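You operate a simulated robot arm through the tools that you are given. There is no shell and no other tool.

You are at the controls of a simulated robot arm. One attempt, no reset.

JOB
Refill the soap pump to MAX from the soap bottle.
Fine: lid shut, bottle back. Set down upright: soap bottle.

The check looks at the end state, three seconds after you hand in, the way a careful person would. Anything else that was tipped, shoved, dropped, spilled or broken makes it a failure. A push-on lid holds only when it is set on centred and level and pressed home; a screw cap is set on level and turned clockwise until tight.

ROBOT AND FRAMES
A 6-joint arm with a two-finger parallel gripper, fixed in place. Base frame: the origin is at the foot of the arm, x ahead of it, y to its left, z up; the work surface is at about z = 900. Lengths are in mm, angles in rad, forces in N, time in s.
With the tool pointing down near the work surface it reaches from about 140 to 840 mm from the base axis. Its first joint turns from -2.897 to 2.897 rad. Payload 3.91 kg.
The TCP is the grasp point between the finger pads, 30 mm short of the fingertips. In the tool frame z runs along the fingers and y along their closing line. The gripper opens to 110 mm. The fingers are 20 mm wide and 10 mm thick; the gripper's body (48 by 112 mm) begins 55 mm behind the TCP.
Orientation is told as [roll, pitch, yaw] about the base's x, y, z axes, in that order, counted from this pose: with the fingers straight down and closing along the base's y, the tool's x points along the base's -x, its y along +y and its z along -z.

CONTROLS
- The arm moves only by the tool servo_tool. Its argument "targets" is a list of rows, each a list of 7 numbers: the shift along the tool's x, y, z in mm, then the turn, a rotation vector about the tool's x, y, z in rad, then the closure in counts, from 0 (fully open) to 255 (shut). In form: [[tx, ty, tz, ax, ay, az, hand], ...]. A call has 1 to 20 rows; each row shifts and turns the commanded pose from where the row before left it, along the tool's axes as they then stand. A row lasts 0.2 s, in which the tool goes at most 50 mm and 0.15 rad; a call with a longer step from one row to the next is refused whole, and so is a gripper value outside its range. A pose out of reach is approached as far as the arm can. The call stops where the force on the tool passes 90 N (or 10 N more than at its start, if that is more) or the arm is blocked; 0.2 s more then pass. The fingers move at their own pace (about 108 mm/s each) and stop on an object; they squeeze with about 24 N. The grip force told is the motor's: it shows also when the fingers shut on nothing. Time passes only in rows, and 0.2 s behind the last, so rows that do not move let the fingers close. The reply holds the time, the measured pose of the TCP, the force on the tool along the base axes, the opening and the grip force, in the units named above and with some noise, with the torque about the TCP (base axes, N m) and any sound that the robot's microphone picked up, and new pictures: "views" is both (left out), scene, wrist or none.
- Cameras (640 x 400 px; columns grow to the right, rows downward): "scene" is fixed at [400.5, 648.5, 1757.9]; the picture's right is [-0.80, 0.60, 0.00], its down [0.56, 0.74, -0.37] and it looks along [-0.22, -0.30, -0.93] (base axes); focal length 336 px, centre (320, 200). "wrist" rides on the gripper at [77, 7, -115] in the tool frame; the picture's right is [-0.09, 1.00, 0.00], its down [-0.80, -0.07, -0.59] and it looks along [-0.59, -0.05, 0.80] (tool axes); focal length 270 px, centre (320, 200). There is no depth. A picture from a camera that has moved, and an enlarged one, comes with that camera's place and axes in the base frame and with its lens.
- slide_trunk(by): slides the trunk up (or, below 0, down) by that many mm; the arm rides with it, the base frame stays. It gives what a move gives, with no picture.
- enlarge(camera, box): a new picture of the part [left, top, right, bottom] of that camera's present view, enlarged. It takes no simulated time.
- finish_job(): hands the job in; it is judged then, once.

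Nothing tells you positions but the pictures and the camera data. Unless the task says otherwise, let go and move clear before handing in.

The tools are called after "Request:" as a command line: name --pt "numbers of a row" for each row, then --argument value for the rest, lists and objects as JSON in quotes. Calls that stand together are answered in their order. servo_tool: Moves the arm, as the interface text tells. Its arguments: {"type":"object","properties":{"targets":{"type":"array","items":{"type":"array","items":{"type":"number"}}},"views":{"type":"string","enum":["both","scene","wrist","none"]}},"required":["targets"]} The other tools are called the same way: slide_trunk (by) slides the trunk up or down; enlarge (camera, box) takes an enlarged picture of a part of a camera's view; finish_job () hands the job in.

At the start:

```text
t: 0.0
tool_pos: [147.2, 378.6, 1274.7]
orientation: [0.0, 0.002, 0.0]
contact_force: [0.1, 0.2, 0.7]
wrist_torque: [-0.02, 0.04, -0.01]
grip_width: 109.9
grasp_force: 0.1
trunk travel left (down, up): [-475.0, 65.0]
```

scene: 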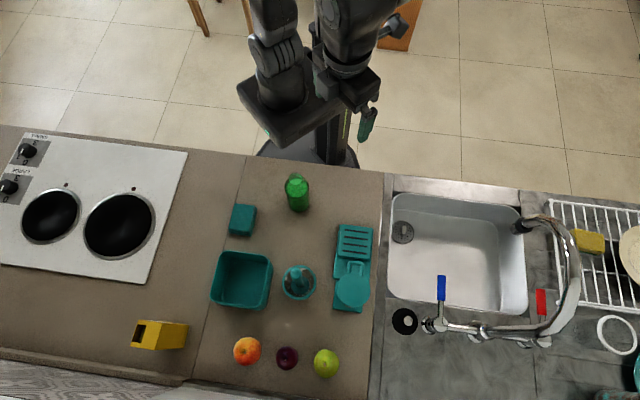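
wrist: 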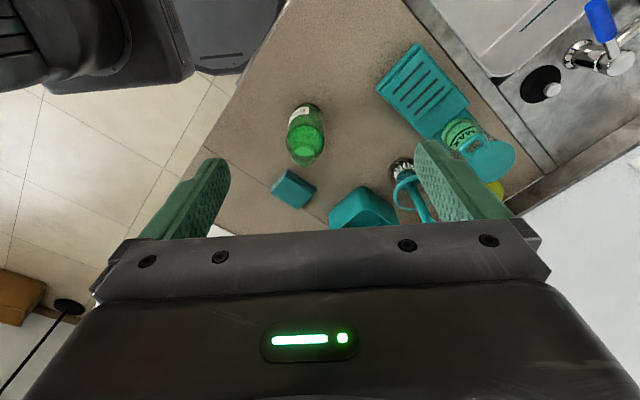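

I see a green bottle, teal containers and what may be a soap pump on the counter. I'll enlarge the views first to identify things before moving.

Request:
enlarge --camera "scene" --box '[200, 160, 390, 320]'

Request:
enlarge --camera "wrist" --box '[260, 30, 540, 240]'

Request:
enlarge --camera "scene" --box '[270, 230, 390, 320]'

Request:
enlarge --camera "scene" --box '[260, 160, 340, 220]'

```text
2.50 times, centred on (295, 240) of scene
camera zoom: at [400.5, 648.5, 1757.9], right [-0.8, 0.6, 0.0], down [0.56, 0.74, -0.37], along [-0.22, -0.3, -0.93], focal length 840 px, centre (382, 100)
```

zoom: 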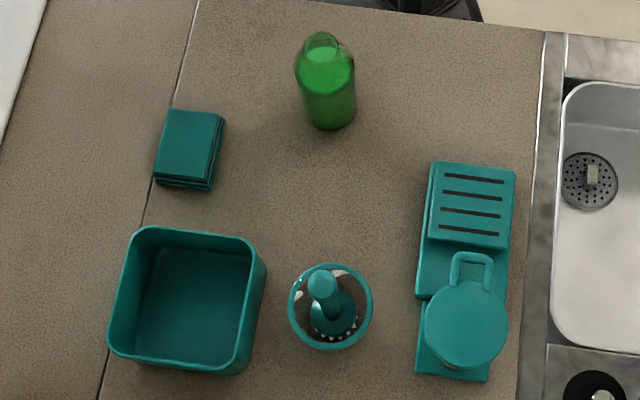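

```text
1.90 times, centred on (400, 135) of wrist
camera zoom: at [69.3, 385.8, 1389.6], right [0.09, 1.0, 0.0], down [0.8, -0.07, 0.59], along [0.59, -0.05, -0.8], focal length 515 px, centre (168, 324)
```

zoom: 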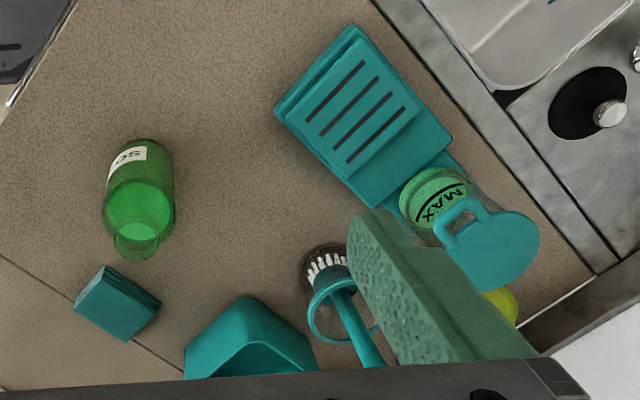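

```text
4.44 times, centred on (330, 275) of scene
camera zoom: at [400.5, 648.5, 1757.9], right [-0.8, 0.6, 0.0], down [0.56, 0.74, -0.37], along [-0.22, -0.3, -0.93], focal length 1492 px, centre (276, -133)
```

zoom: 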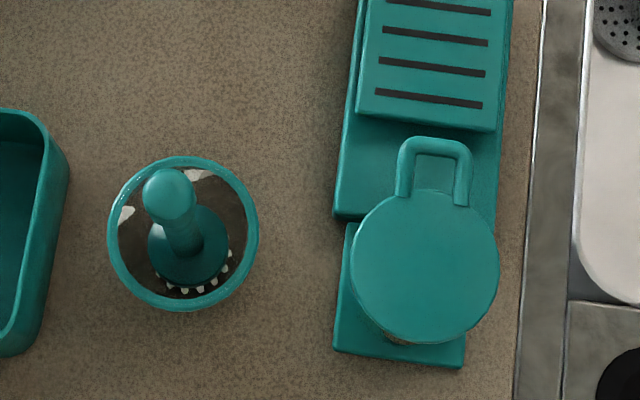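

```text
6.67 times, centred on (300, 190) of scene
camera zoom: at [400.5, 648.5, 1757.9], right [-0.8, 0.6, 0.0], down [0.56, 0.74, -0.37], along [-0.22, -0.3, -0.93], focal length 2239 px, centre (453, 267)
```

zoom: 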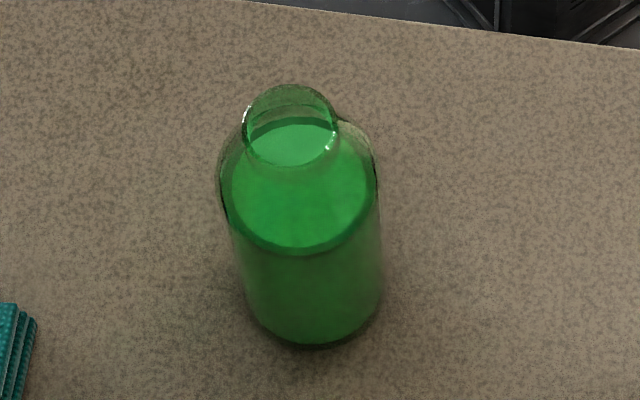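

The green bottle is an open soap bottle near (254, 353), and the clear jar with a MAX mark near (285, 620) looks like the refill target. I'll move the wrist camera over there, keeping high, to see it better.

Request:
servo_tool --pt "4 30 5 0 0 0 0" --pt "4 30 5 0 0 0 0" --pt "4 30 5 0 0 0 0" --pt "4 30 5 0 0 0 0" --pt "4 30 5 0 0 0 0" --pt "4 30 5 0 0 0 0" --pt "4 30 5 0 0 0 0" --pt "4 22 5 0 0 0 0"

```text
t: 1.8
tool_pos: [115.3, 611.5, 1233.7]
orientation: [-0.001, 0.001, 0.0]
contact_force: [0.4, 1.0, 0.3]
wrist_torque: [0.0, 0.0, 0.01]
grip_width: 109.9
grasp_force: 0.1
trunk travel left (down, up): [-475.0, 65.0]
camera wrist: at [37.8, 619.3, 1348.2], right [0.09, 1.0, 0.0], down [0.8, -0.07, 0.59], along [0.59, -0.05, -0.8], focal length 270 px, centre (320, 200)
```

scene: 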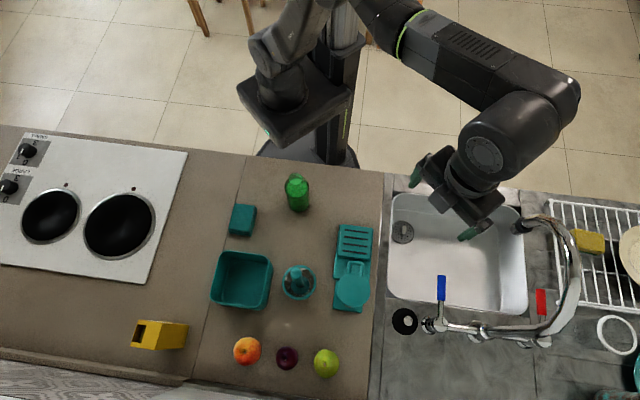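
wrist: 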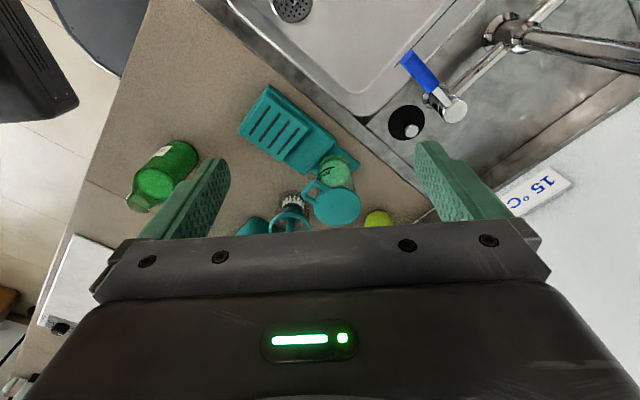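

Request:
enlarge --camera "wrist" --box '[230, 80, 410, 240]'

Request:
enlarge --camera "wrist" --box '[290, 145, 380, 235]'

Request:
enlarge --camera "scene" --box '[320, 250, 400, 320]'

```text
2.50 times, centred on (320, 160) of wrist
camera zoom: at [37.8, 619.3, 1348.2], right [0.09, 1.0, 0.0], down [0.8, -0.07, 0.59], along [0.59, -0.05, -0.8], focal length 676 px, centre (320, 300)
```

zoom: 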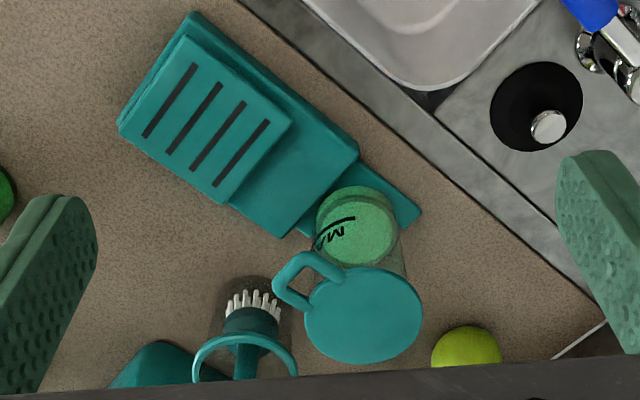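

```text
4.44 times, centred on (335, 190) of wrist
camera zoom: at [37.8, 619.3, 1348.2], right [0.09, 1.0, 0.0], down [0.8, -0.07, 0.59], along [0.59, -0.05, -0.8], focal length 1201 px, centre (253, 244)
```

zoom: 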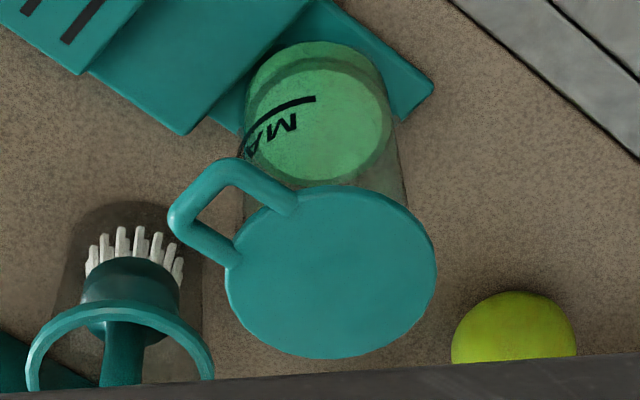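

```text
5.71 times, centred on (360, 285) of scene
camera zoom: at [400.5, 648.5, 1757.9], right [-0.8, 0.6, 0.0], down [0.56, 0.74, -0.37], along [-0.22, -0.3, -0.93], focal length 1919 px, centre (91, -286)
```

zoom: 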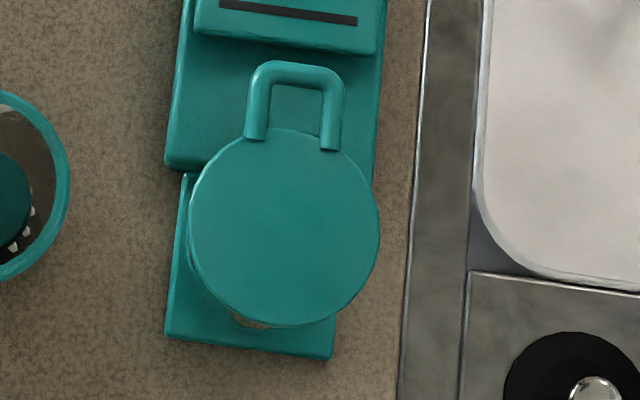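

The jar with the MAX mark has a teal lid (centre about (292, 624, 1023)) with a loop tab pointing towards (-x,-y). I'll pitch the wrist for a lower side view to understand lid, liquid level and mark.

Request:
servo_tool --pt "-14 -3 36 0 0 0 0" --pt "-14 -3 36 0 0 0 0" --pt "-14 -3 36 0 0 0 0" --pt "-13 -2 36 0 0 0 0" --pt "0 0 20 0 -0.15 0 0" --pt "0 0 10 0 -0.15 0 0" --pt "0 0 0 0 -0.15 0 0" --pt "0 0 0 0 -0.15 0 0"

Request:
enlarge --camera "wrist" --box '[220, 50, 460, 250]'

```text
t: 3.6
tool_pos: [172.0, 599.9, 1059.6]
orientation: [-0.002, -0.603, 0.0]
contact_force: [0.4, 0.1, -0.5]
wrist_torque: [0.01, -0.02, -0.03]
grip_width: 110.0
grasp_force: 0.1
trunk travel left (down, up): [-475.0, 65.0]
camera wrist: at [42.7, 607.2, 1111.8], right [0.07, 1.0, 0.05], down [0.32, -0.07, 0.94], along [0.94, -0.05, -0.33], focal length 270 px, centre (320, 200)
```

scene: 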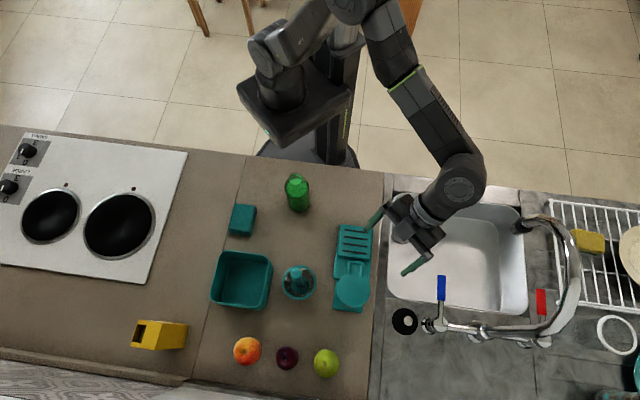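
wrist: 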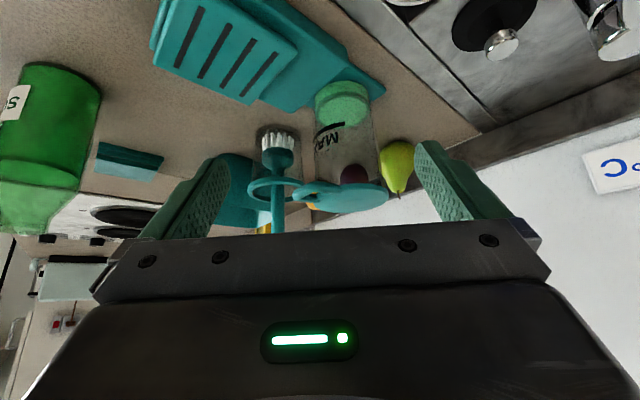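

```text
2.00 times, centred on (340, 150) of wrist
camera zoom: at [42.7, 607.2, 1111.8], right [0.07, 1.0, 0.05], down [0.32, -0.07, 0.94], along [0.94, -0.05, -0.33], focal length 541 px, centre (280, 300)
```

zoom: 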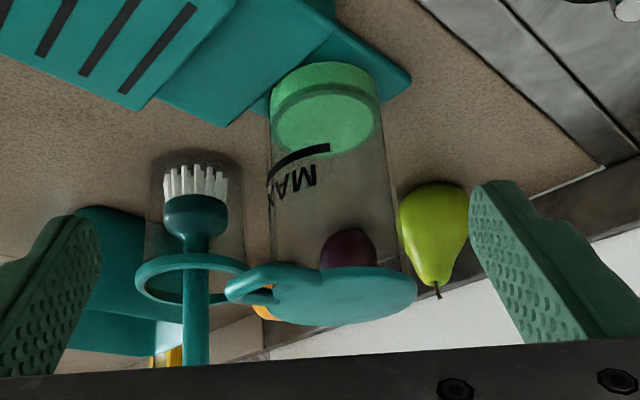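

Request:
enlarge --camera "wrist" --box '[290, 70, 410, 220]'

Request:
enlarge --camera "wrist" --box '[0, 40, 140, 260]'

Request:
enlarge --camera "wrist" --box '[290, 160, 410, 230]'

```text
2.67 times, centred on (350, 145) of wrist
camera zoom: at [42.7, 607.2, 1111.8], right [0.07, 1.0, 0.05], down [0.32, -0.07, 0.94], along [0.94, -0.05, -0.33], focal length 721 px, centre (240, 347)
```

zoom: 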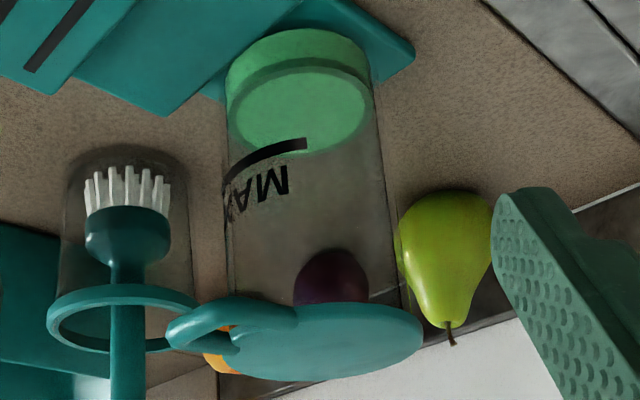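

```text
1.82 times, centred on (70, 150) of wrist
camera zoom: at [42.7, 607.2, 1111.8], right [0.07, 1.0, 0.05], down [0.32, -0.07, 0.94], along [0.94, -0.05, -0.33], focal length 491 px, centre (774, 291)
```

zoom: 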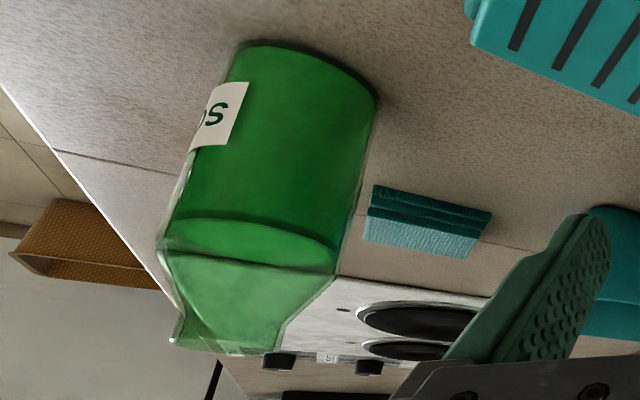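

```text
5.33 times, centred on (350, 195) of wrist
camera zoom: at [42.7, 607.2, 1111.8], right [0.07, 1.0, 0.05], down [0.32, -0.07, 0.94], along [0.94, -0.05, -0.33], focal length 1442 px, centre (160, 227)
```

zoom: 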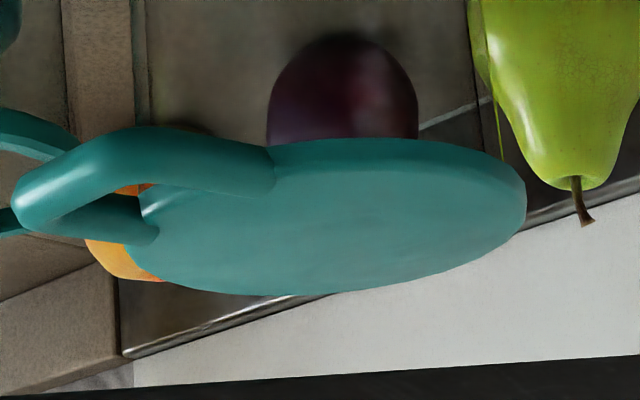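

The jar holds a little green soap, has a MAX line well above it, and a thin overhanging lid with a loop tab. I'll return to vertical, rise, yaw so the fingers straddle the lid off the loop, and look from above.

Request:
servo_tool --pt "0 0 0 0 0.15 0 0" --pt "0 0 0 0 0.15 0 0" --pt "0 0 0 0 0.15 0 0" --pt "0 0 0 0 0.15 0 0" --pt "0 0 -45 0 0 0 0" --pt "0 0 -45 0 0 0 0" --pt "0 0 0 0 0 -0.135 0" --pt "0 0 0 0 0 -0.135 0" --pt "0 0 0 0 0 -0.135 0" --pt "0 0 0 0 0 -0.135 0" --pt "0 0 0 0 0 -0.135 0" --pt "0 0 0 0 0 -0.135 0" --pt "-25 -17.5 0 0 0 0 0" --pt "-25 -17.5 0 0 0 0 0" --pt "-25 -17.5 0 0 0 0 0" --pt "-25 -17.5 0 0 0 0 0"

Request:
enlarge --camera "wrist" --box '[200, 80, 440, 250]'

```text
t: 7.0
tool_pos: [292.3, 621.7, 1150.8]
orientation: [0.0, 0.0, 0.808]
contact_force: [-0.2, -0.1, 0.7]
wrist_torque: [0.0, -0.02, 0.03]
grip_width: 110.0
grasp_force: 0.1
trunk travel left (down, up): [-475.0, 65.0]
camera wrist: at [233.4, 571.8, 1265.5], right [-0.66, 0.75, 0.0], down [0.6, 0.53, 0.59], along [0.45, 0.39, -0.8], focal length 270 px, centre (320, 200)
```

scene: 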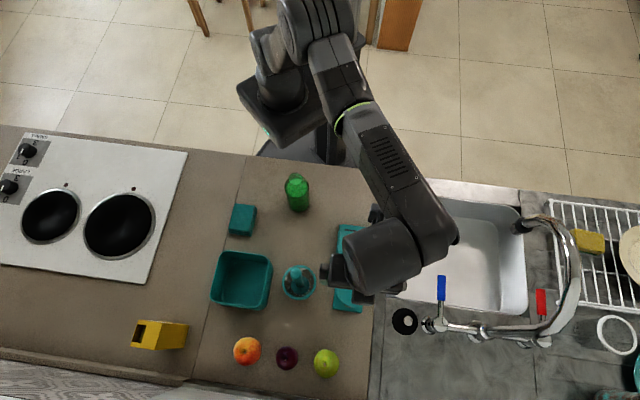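
wrist: 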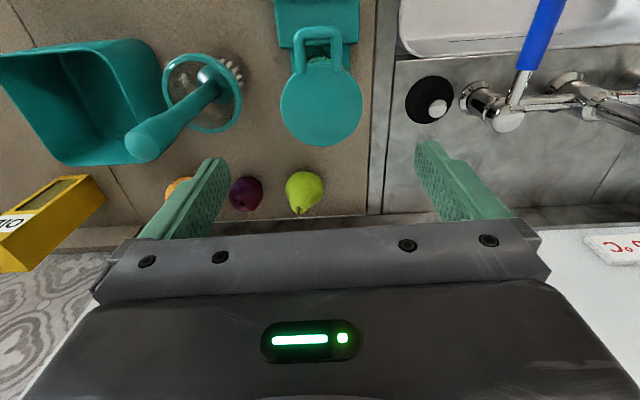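

```text
2.35 times, centred on (320, 165) of wrist
camera zoom: at [233.4, 571.8, 1265.5], right [-0.66, 0.75, 0.0], down [0.6, 0.53, 0.59], along [0.45, 0.39, -0.8], focal length 636 px, centre (320, 282)
```

zoom: 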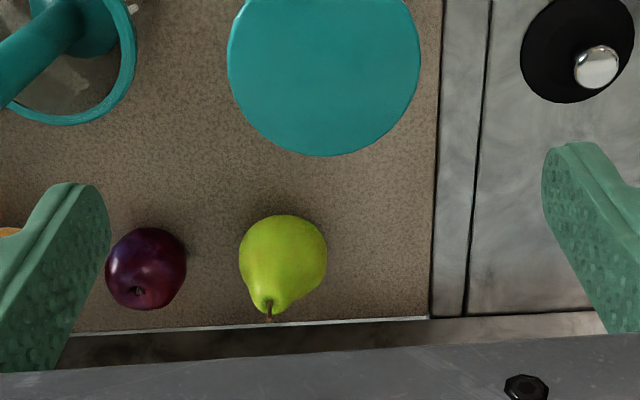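

The lid sits centred under the gripper with the loop straight along the tool's x axis. I'll shift 2 mm sideways, descend most of the way and check.

Request:
servo_tool --pt "0 1.9 25 0 0 0 0" --pt "0 0 25 0 0 0 0" --pt "0 0 25 0 0 0 0" --pt "0 0 20 0 0 0 0"

Request:
enlarge --camera "wrist" --box '[200, 80, 440, 250]'

```text
t: 8.0
tool_pos: [290.8, 623.5, 1054.8]
orientation: [0.001, -0.001, 0.81]
contact_force: [-0.1, -0.4, -0.4]
wrist_torque: [0.0, -0.03, -0.02]
grip_width: 110.0
grasp_force: 0.1
trunk travel left (down, up): [-475.0, 65.0]
camera wrist: at [231.5, 574.2, 1169.7], right [-0.66, 0.75, 0.0], down [0.6, 0.53, 0.59], along [0.45, 0.39, -0.8], focal length 270 px, centre (320, 200)
```

scene: 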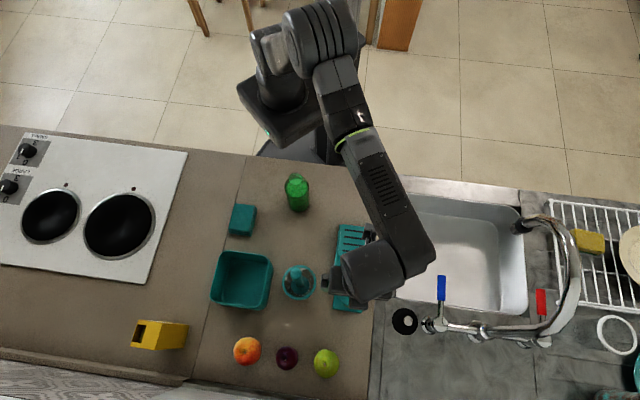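
wrist: 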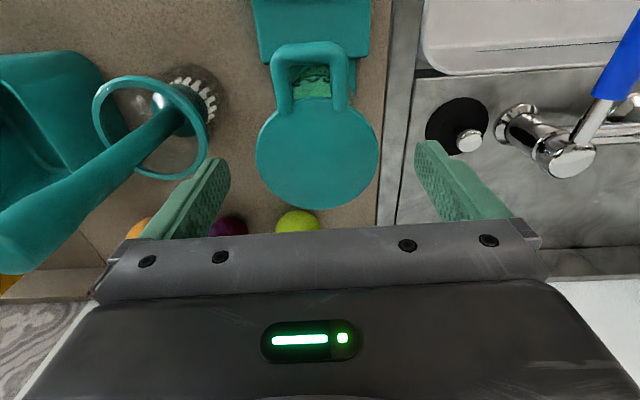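

```text
2.35 times, centred on (320, 165) of wrist
camera zoom: at [231.5, 574.2, 1169.7], right [-0.66, 0.75, 0.0], down [0.6, 0.53, 0.59], along [0.45, 0.39, -0.8], focal length 636 px, centre (320, 282)
```

zoom: 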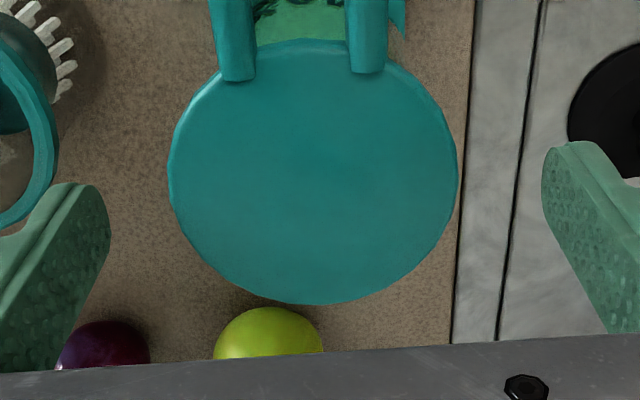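

Request:
servo_tool --pt "3 -0.5 12 0 0 0 0" --pt "0 0 12 0 0 0 0" --pt "0 0 10 0 0 0 0" --views "wrist"

Request:
enlarge --camera "wrist" --box '[200, 80, 440, 250]'

```text
t: 8.8
tool_pos: [288.4, 622.4, 1021.6]
orientation: [0.0, -0.001, 0.808]
contact_force: [0.5, 1.0, -0.7]
wrist_torque: [0.02, 0.0, 0.01]
grip_width: 109.9
grasp_force: 0.0
trunk travel left (down, up): [-475.0, 65.0]
camera wrist: at [229.8, 572.2, 1136.2], right [-0.66, 0.75, 0.0], down [0.6, 0.53, 0.59], along [0.45, 0.39, -0.8], focal length 270 px, centre (320, 200)
```

wrist: 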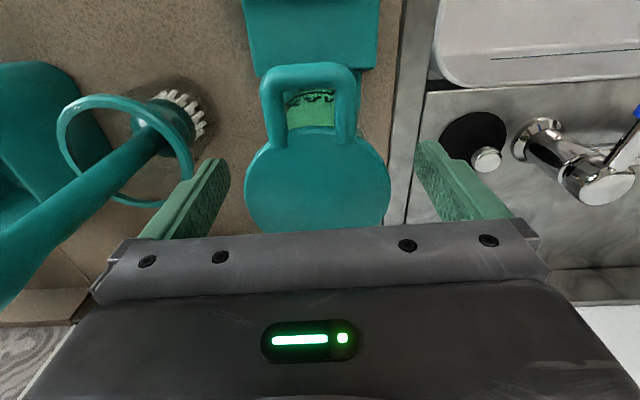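

```text
2.35 times, centred on (320, 165) of wrist
camera zoom: at [229.8, 572.2, 1136.2], right [-0.66, 0.75, 0.0], down [0.6, 0.53, 0.59], along [0.45, 0.39, -0.8], focal length 636 px, centre (320, 282)
```

zoom: 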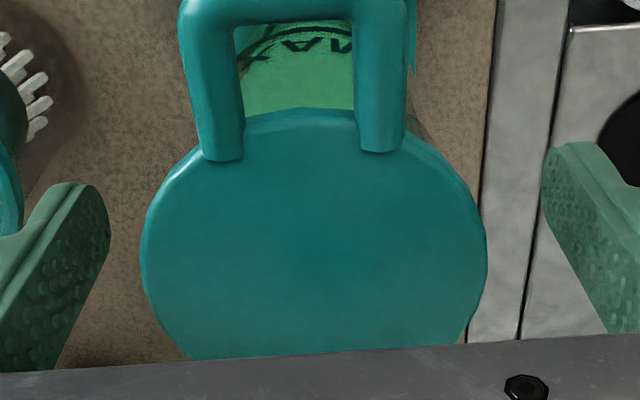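

Gripper is centred over the lid (about 74 mm wide). I'll close on the rim.

Request:
servo_tool --pt "0 0 2 0 0 0 70" --pt "0 0 0 0 0 0 78" --pt "0 0 0 0 0 0 84" --pt "0 0 0 0 0 0 255" --pt "0 0 0 0 0 0 255" --views "wrist"

Request:
enlarge --camera "wrist" --box '[200, 80, 440, 250]'

```text
t: 10.0
tool_pos: [288.6, 621.0, 1019.3]
orientation: [0.001, 0.001, 0.809]
contact_force: [3.1, -3.3, -1.9]
wrist_torque: [-0.17, -0.08, -0.01]
grip_width: 70.8
grasp_force: 45.5
trunk travel left (down, up): [-475.0, 65.0]
camera wrist: at [230.6, 571.2, 1134.2], right [-0.66, 0.75, 0.0], down [0.6, 0.53, 0.59], along [0.45, 0.39, -0.8], focal length 270 px, centre (320, 200)
```

wrist: 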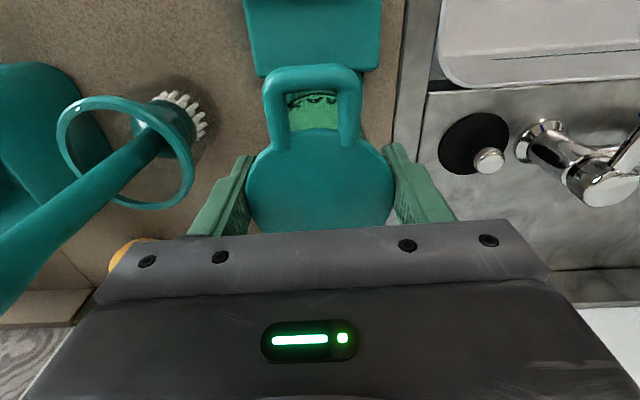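

```text
2.35 times, centred on (320, 165) of wrist
camera zoom: at [230.6, 571.2, 1134.2], right [-0.66, 0.75, 0.0], down [0.6, 0.53, 0.59], along [0.45, 0.39, -0.8], focal length 636 px, centre (320, 282)
```

zoom: 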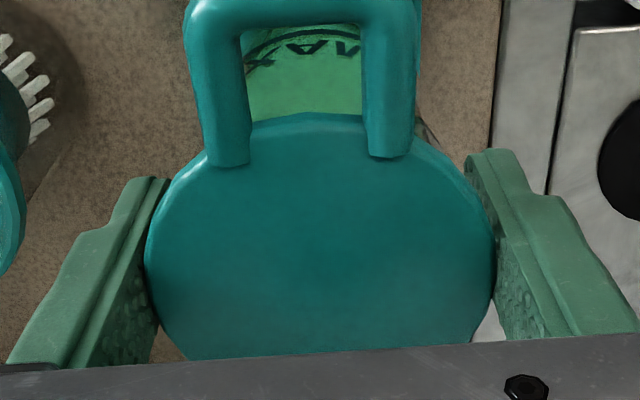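

Request:
servo_tool --pt "0 -1 0 0 0 0 255" --pt "0 0 -1 0 0 0 255" --pt "0 0 -1 0 0 0 255" --pt "0 0 -1 0 0 0 255" --views "wrist"

Request:
enlarge --camera "wrist" --box '[200, 80, 440, 250]'

```text
t: 11.0
tool_pos: [289.1, 621.6, 1019.5]
orientation: [-0.001, 0.005, 0.809]
contact_force: [0.3, -2.4, -19.3]
wrist_torque: [-0.07, 0.97, -0.06]
grip_width: 70.8
grasp_force: 45.1
trunk travel left (down, up): [-475.0, 65.0]
camera wrist: at [230.9, 571.6, 1134.9], right [-0.66, 0.75, 0.0], down [0.61, 0.53, 0.59], along [0.44, 0.39, -0.81], focal length 270 px, centre (320, 200)
```

wrist: 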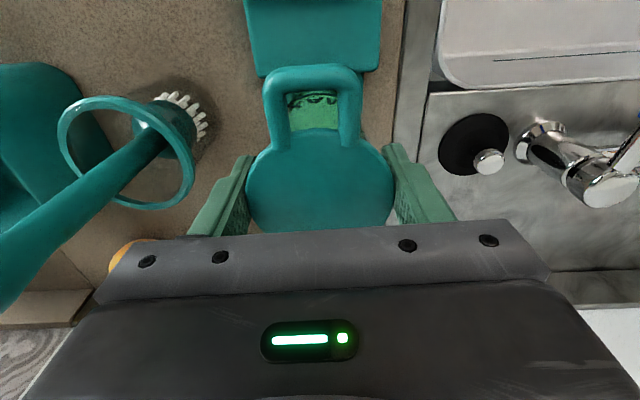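

```text
2.35 times, centred on (320, 165) of wrist
camera zoom: at [230.9, 571.6, 1134.9], right [-0.66, 0.75, 0.0], down [0.61, 0.53, 0.59], along [0.44, 0.39, -0.81], focal length 636 px, centre (320, 282)
```

zoom: 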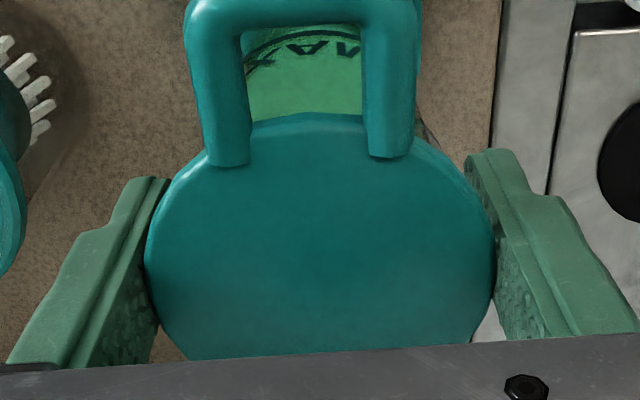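

The lid resists straight lifting, and the torque puts the resistance about 38 mm from centre on the side opposite the loop, which suggests a hinge there. I'll relax and test a small rotation about that edge.

Request:
servo_tool --pt "0 0 3 0 0 0 255" --pt "0 0 -1.8 0 0.05 0 255" --pt "0 0 -1.8 0 0.05 0 255" --pt "0 0 0 0 0 0 255" --views "wrist"

Request:
enlarge --camera "wrist" --box '[200, 80, 440, 250]'

```text
t: 12.0
tool_pos: [290.1, 621.1, 1023.9]
orientation: [0.001, 0.099, 0.81]
contact_force: [-1.5, -8.9, -8.1]
wrist_torque: [0.01, 0.39, 0.08]
grip_width: 70.9
grasp_force: 44.8
trunk travel left (down, up): [-475.0, 65.0]
camera wrist: at [238.4, 579.1, 1145.4], right [-0.66, 0.75, -0.01], down [0.64, 0.57, 0.51], along [0.39, 0.33, -0.86], focal length 270 px, centre (320, 200)
```

wrist: 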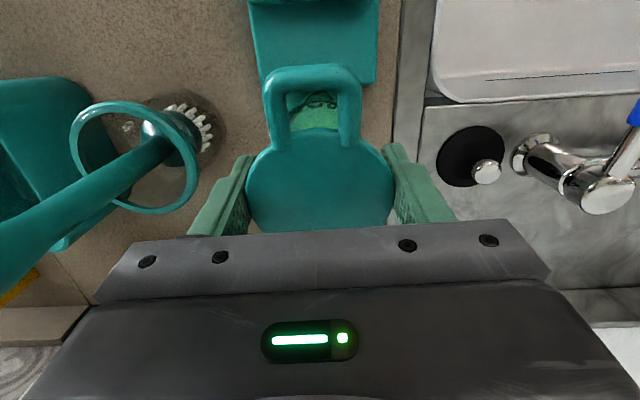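

```text
2.35 times, centred on (320, 165) of wrist
camera zoom: at [238.4, 579.1, 1145.4], right [-0.66, 0.75, -0.01], down [0.64, 0.57, 0.51], along [0.39, 0.33, -0.86], focal length 636 px, centre (320, 282)
```

zoom: 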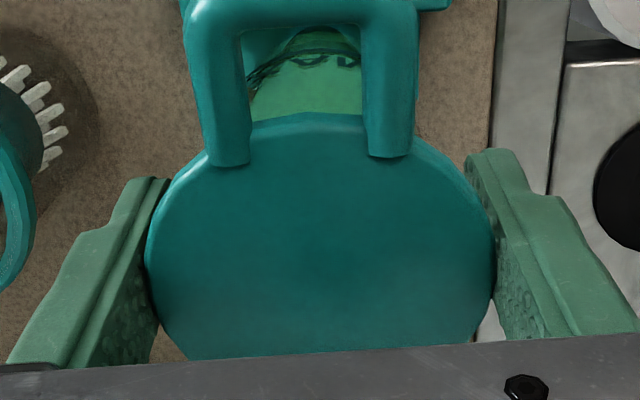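

Request:
enlarge --camera "scene" --box '[300, 200, 440, 320]'

Request:
enlarge --camera "wrist" --box '[250, 20, 400, 130]'

```text
3.33 times, centred on (370, 260) of scene
camera zoom: at [400.5, 648.5, 1757.9], right [-0.8, 0.6, 0.0], down [0.56, 0.74, -0.37], along [-0.22, -0.3, -0.93], focal length 1119 px, centre (153, 0)
```

zoom: 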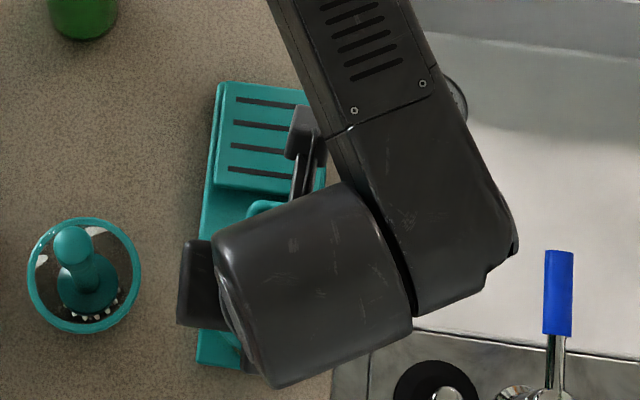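

```text
3.64 times, centred on (325, 75) of wrist
camera zoom: at [238.4, 579.1, 1145.4], right [-0.66, 0.75, -0.01], down [0.64, 0.57, 0.51], along [0.39, 0.33, -0.86], focal length 983 px, centre (302, 654)
```

zoom: 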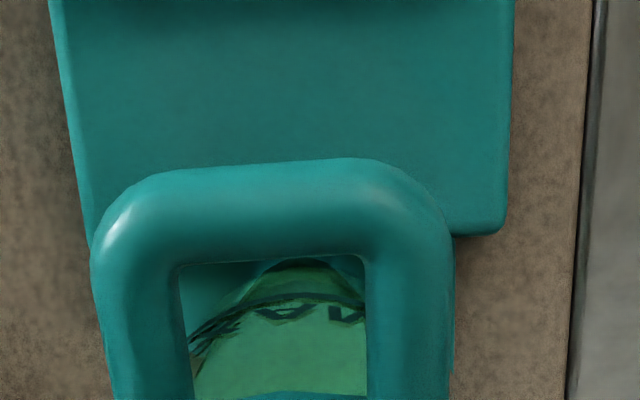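

Request:
servo_tool --pt "0 0 -1.8 0 0.05 0 255" --pt "0 0 -1.8 0 0.05 0 255" --pt "0 0 -1.8 0 0.05 0 255" --pt "0 0 -1.8 0 0.05 0 255" --pt "0 0 0 0 0 0 255" --views "wrist"

Request:
enlarge --camera "wrist" --box '[200, 20, 440, 250]'

```text
t: 13.2
tool_pos: [288.4, 620.6, 1032.0]
orientation: [-0.001, 0.301, 0.809]
contact_force: [-8.8, -19.4, -9.4]
wrist_torque: [-0.3, 0.27, 0.35]
grip_width: 71.0
grasp_force: 45.0
trunk travel left (down, up): [-475.0, 65.0]
camera wrist: at [255.9, 597.7, 1163.9], right [-0.66, 0.75, -0.03], down [0.7, 0.63, 0.33], along [0.26, 0.2, -0.94], focal length 270 px, centre (320, 200)
```

wrist: 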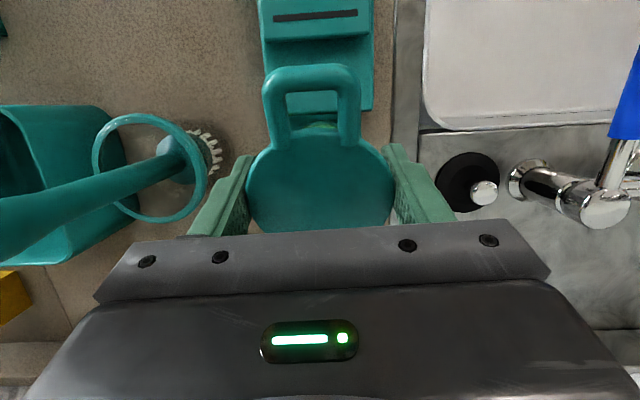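

```text
1.74 times, centred on (320, 135) of wrist
camera zoom: at [255.9, 597.7, 1163.9], right [-0.66, 0.75, -0.03], down [0.7, 0.63, 0.33], along [0.26, 0.2, -0.94], focal length 470 px, centre (320, 313)
```

zoom: 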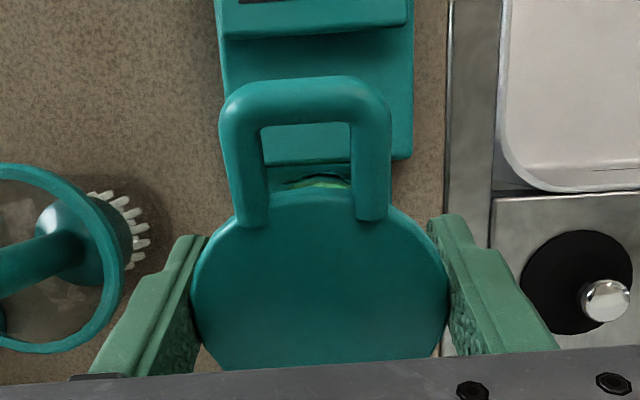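

The lid is confirmed hinged (it has rotated 0.3 rad with the gripper). I'll let go here to see whether it stays, then regrip by the loop tab, which is better leverage.

Request:
servo_tool --pt "1.9 0 0.6 0 0 0 255" --pt "0 0 0 0 0 0 60" --pt "0 0 0 0 0 0 35" --pt "0 0 0 0 0 0 20" --pt "0 0 0 0 0 0 20" --views "wrist"

Request:
enlarge --camera "wrist" --box '[200, 20, 440, 250]'

```text
t: 14.4
tool_pos: [288.1, 621.0, 1030.1]
orientation: [0.0, 0.301, 0.81]
contact_force: [0.3, 0.2, 0.3]
wrist_torque: [0.01, 0.0, -0.02]
grip_width: 101.7
grasp_force: 0.1
trunk travel left (down, up): [-475.0, 65.0]
camera wrist: at [255.0, 597.7, 1163.2], right [-0.66, 0.75, -0.03], down [0.7, 0.63, 0.33], along [0.26, 0.2, -0.94], focal length 270 px, centre (320, 200)
```

wrist: 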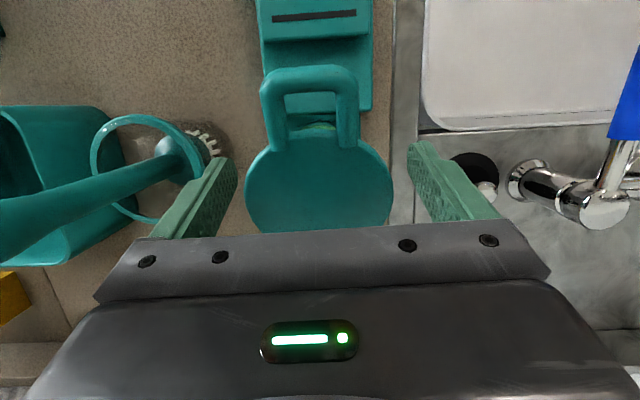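

```text
1.74 times, centred on (320, 135) of wrist
camera zoom: at [255.0, 597.7, 1163.2], right [-0.66, 0.75, -0.03], down [0.7, 0.63, 0.33], along [0.26, 0.2, -0.94], focal length 470 px, centre (320, 313)
```

zoom: 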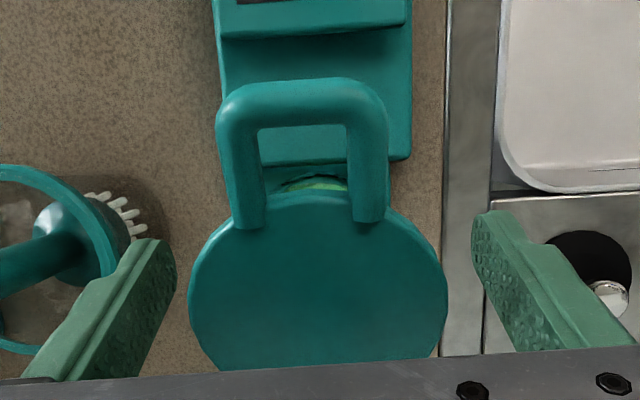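

The lid stays where it is left (friction hinge), so I can open it in stages. I'll back off upward, turn the tool to near vertical, and line up over the loop tab.

Request:
servo_tool --pt "0 0 -45 0 0 0 20" --pt "0 0 -45 0 0 0 20" --pt "0 0 0 0 -0.133 0 60" --pt "0 0 0 0 -0.133 0 100" --pt "0 0 0 0 -0.134 0 100" --pt "25 0 0 0 0 0 100" --pt "25 0 0 0 0 0 100" --pt "22 0 0 0 0 0 100"

Request:
enlarge --camera "wrist" --box '[200, 50, 440, 250]'

Request:
enlarge --camera "scene" --box '[300, 220, 440, 320]'

```text
t: 16.2
tool_pos: [253.0, 575.3, 1101.2]
orientation: [0.001, -0.1, 0.806]
contact_force: [0.3, -0.7, 0.7]
wrist_torque: [0.02, 0.0, 0.0]
grip_width: 66.7
grasp_force: 0.0
out of reach, approached as far as the arm can: row 2
trunk travel left (down, up): [-475.0, 65.0]
camera wrist: at [185.1, 516.7, 1207.8], right [-0.66, 0.75, 0.01], down [0.56, 0.48, 0.67], along [0.5, 0.45, -0.74], focal length 270 px, centre (320, 200)
```

scene: 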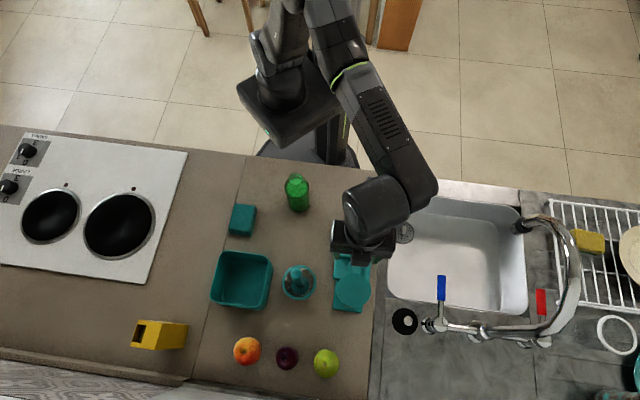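
wrist: 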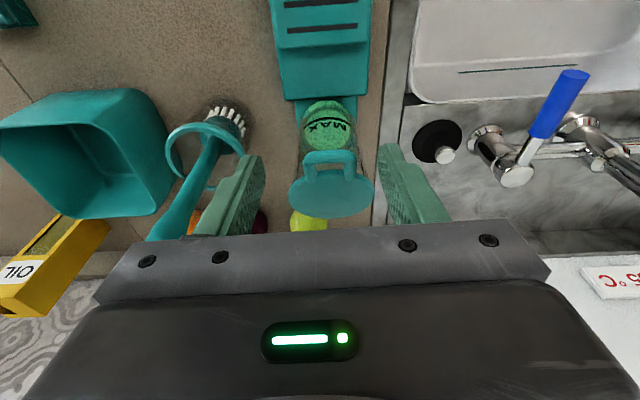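

```text
2.00 times, centred on (320, 150) of wrist
camera zoom: at [185.1, 516.7, 1207.8], right [-0.66, 0.75, 0.01], down [0.56, 0.48, 0.67], along [0.5, 0.45, -0.74], focal length 541 px, centre (320, 300)
```

zoom: 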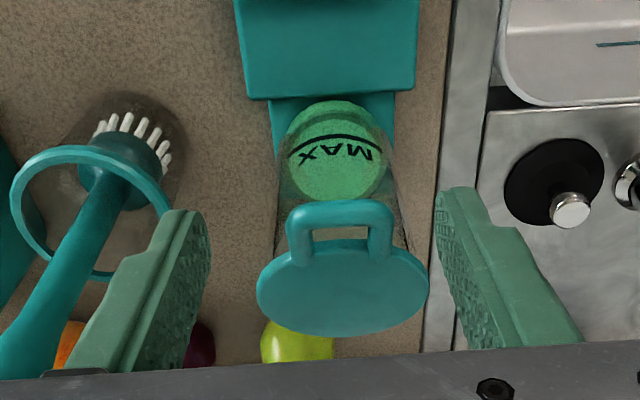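

```text
4.00 times, centred on (370, 270) of scene
camera zoom: at [400.5, 648.5, 1757.9], right [-0.8, 0.6, 0.0], down [0.56, 0.74, -0.37], along [-0.22, -0.3, -0.93], focal length 1343 px, centre (120, -80)
```

zoom: 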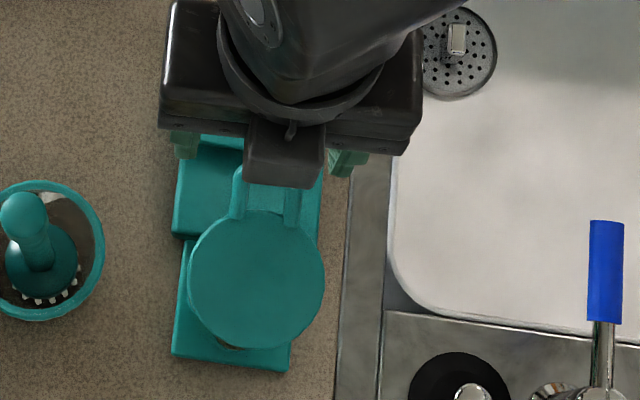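

The lid is still at about 0.3 rad. The tool is offset about 6 mm sideways from the clamped move; I'll correct, descend around the loop and check.

Request:
servo_tool --pt "-12 6.2 0 0 0 0 100" --pt "0 0 20 0 0 0 100" --pt "0 0 20 0 0 0 100" --pt "0 0 8 0 0 0 100" --views "wrist"

Request:
enlarge --camera "wrist" --box '[200, 50, 440, 250]'

```text
t: 17.2
tool_pos: [258.8, 593.4, 1053.7]
orientation: [0.0, -0.101, 0.809]
contact_force: [1.5, 0.2, -0.3]
wrist_torque: [-0.01, -0.02, 0.01]
grip_width: 66.9
grasp_force: 0.2
trunk travel left (down, up): [-475.0, 65.0]
camera wrist: at [192.2, 534.2, 1159.1], right [-0.66, 0.75, 0.01], down [0.56, 0.49, 0.67], along [0.5, 0.45, -0.74], focal length 270 px, centre (320, 200)
```

wrist: 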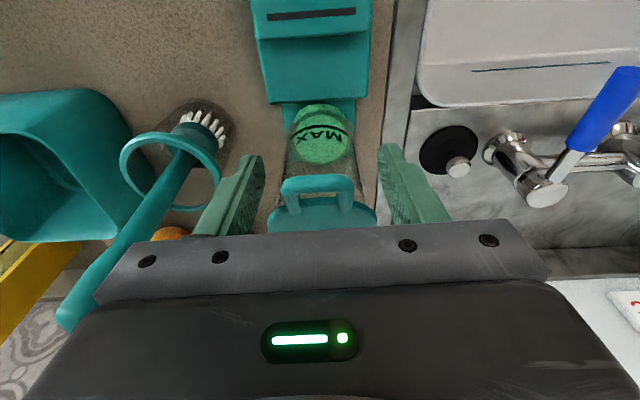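

```text
2.00 times, centred on (320, 150) of wrist
camera zoom: at [192.2, 534.2, 1159.1], right [-0.66, 0.75, 0.01], down [0.56, 0.49, 0.67], along [0.5, 0.45, -0.74], focal length 541 px, centre (320, 300)
```

zoom: 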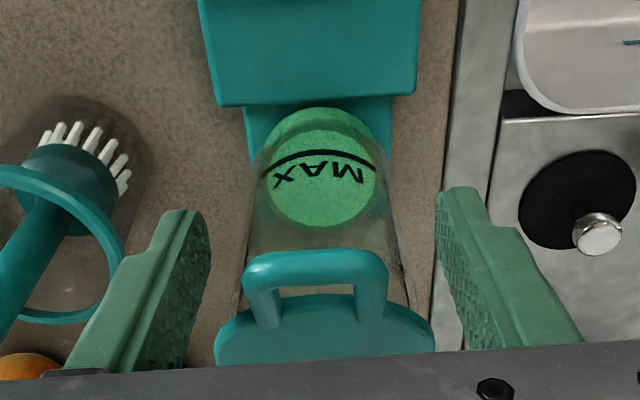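

Request:
servo_tool --pt "2 -0.8 0 0 0 0 150" --pt "0 0 0 0 0 0 165" --pt "0 0 0 0 0 0 255" --pt "0 0 0 0 0 0 255" --views "wrist"

Request:
enlarge --camera "wrist" --box '[200, 50, 440, 250]'

```text
t: 18.2
tool_pos: [258.7, 590.2, 1052.2]
orientation: [0.0, -0.101, 0.808]
contact_force: [1.3, -1.7, -0.3]
wrist_torque: [-0.19, -0.22, -0.58]
grip_width: 36.4
grasp_force: 45.0
trunk travel left (down, up): [-475.0, 65.0]
camera wrist: at [191.7, 532.0, 1159.7], right [-0.66, 0.75, 0.01], down [0.56, 0.48, 0.67], along [0.5, 0.45, -0.74], focal length 270 px, centre (320, 200)
```

wrist: 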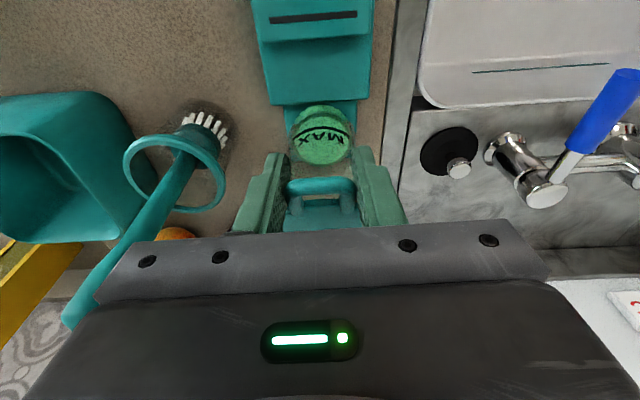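

```text
2.00 times, centred on (320, 150) of wrist
camera zoom: at [191.7, 532.0, 1159.7], right [-0.66, 0.75, 0.01], down [0.56, 0.48, 0.67], along [0.5, 0.45, -0.74], focal length 541 px, centre (320, 300)
```

zoom: 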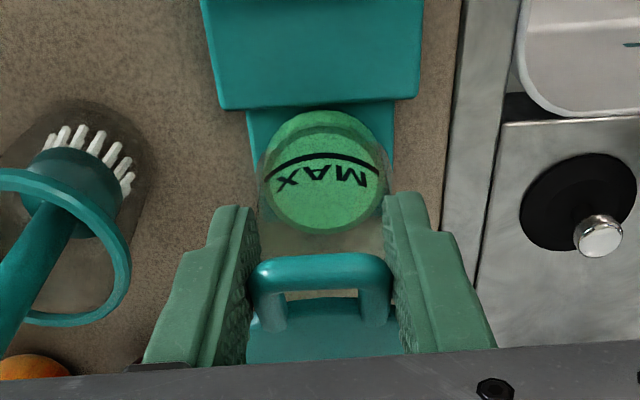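

The loop is held, but with the fingertips so far past it they would clash with the disc as it swings up. I'll regrip with the loop nearer the fingertips, then start the arc.

Request:
servo_tool --pt "0 0 0 0 0 0 145" --pt "0 0 -10 0 0 0 145" --pt "0 0 -10 0 0 0 145" --pt "0 0 0 0 0 0 165" --pt "0 0 0 0 0 0 255" --pt "0 0 0 0 0 0 255" --pt "-4.3 0 -7.65 0 0 0 255" --pt "-5.05 0 -7.2 0 0 0 255" --pt "0 0 0 0 0 0 255" --views "both"

Request:
enlarge --camera "wrist" --box '[200, 50, 440, 250]'

Request:
enlarge --camera "scene" --box '[300, 220, 440, 320]'

```text
t: 20.2
tool_pos: [260.8, 594.2, 1088.7]
orientation: [-0.002, -0.097, 0.81]
contact_force: [-3.5, -9.1, -12.6]
wrist_torque: [-1.28, 0.82, -0.61]
grip_width: 36.4
grasp_force: 45.0
trunk travel left (down, up): [-475.0, 65.0]
camera wrist: at [195.3, 535.6, 1195.0], right [-0.66, 0.75, 0.01], down [0.56, 0.49, 0.67], along [0.5, 0.45, -0.74], focal length 270 px, centre (320, 200)
```

scene: 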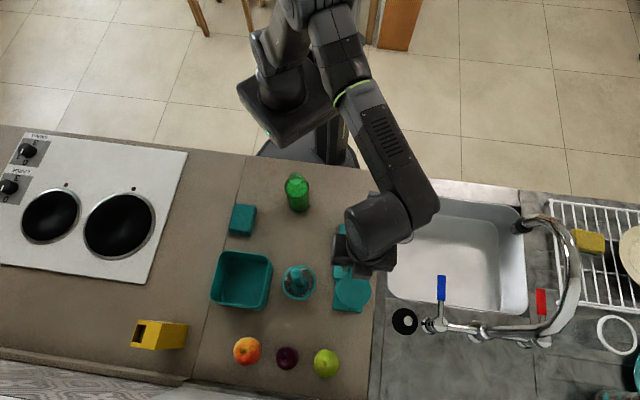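
wrist: 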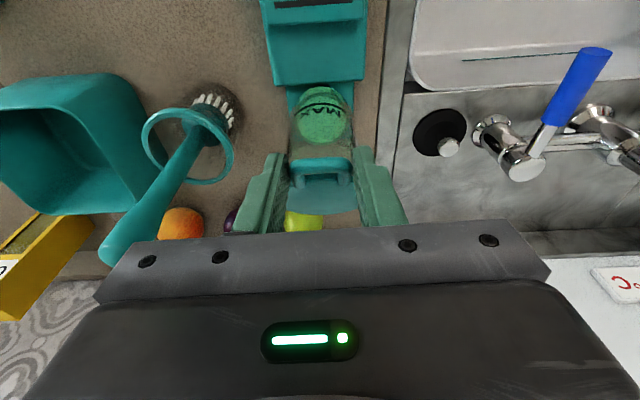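

```text
2.00 times, centred on (320, 150) of wrist
camera zoom: at [195.3, 535.6, 1195.0], right [-0.66, 0.75, 0.01], down [0.56, 0.49, 0.67], along [0.5, 0.45, -0.74], focal length 541 px, centre (320, 300)
```

zoom: 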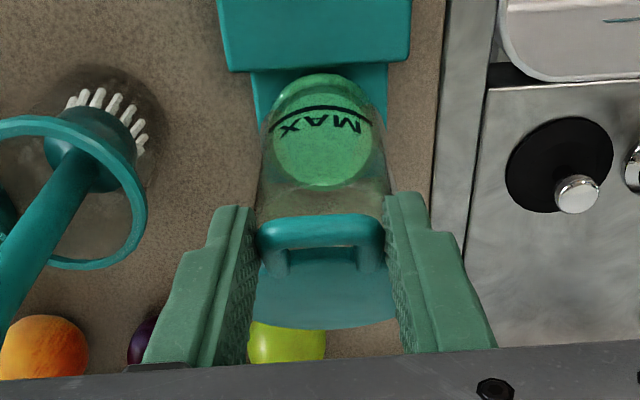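

```text
4.00 times, centred on (370, 270) of scene
camera zoom: at [400.5, 648.5, 1757.9], right [-0.8, 0.6, 0.0], down [0.56, 0.74, -0.37], along [-0.22, -0.3, -0.93], focal length 1343 px, centre (120, -80)
```

zoom: 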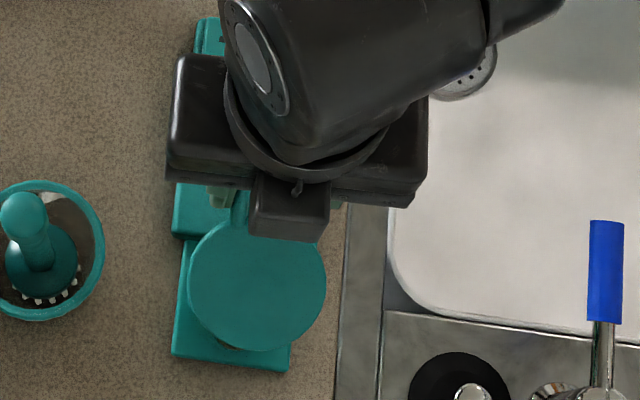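

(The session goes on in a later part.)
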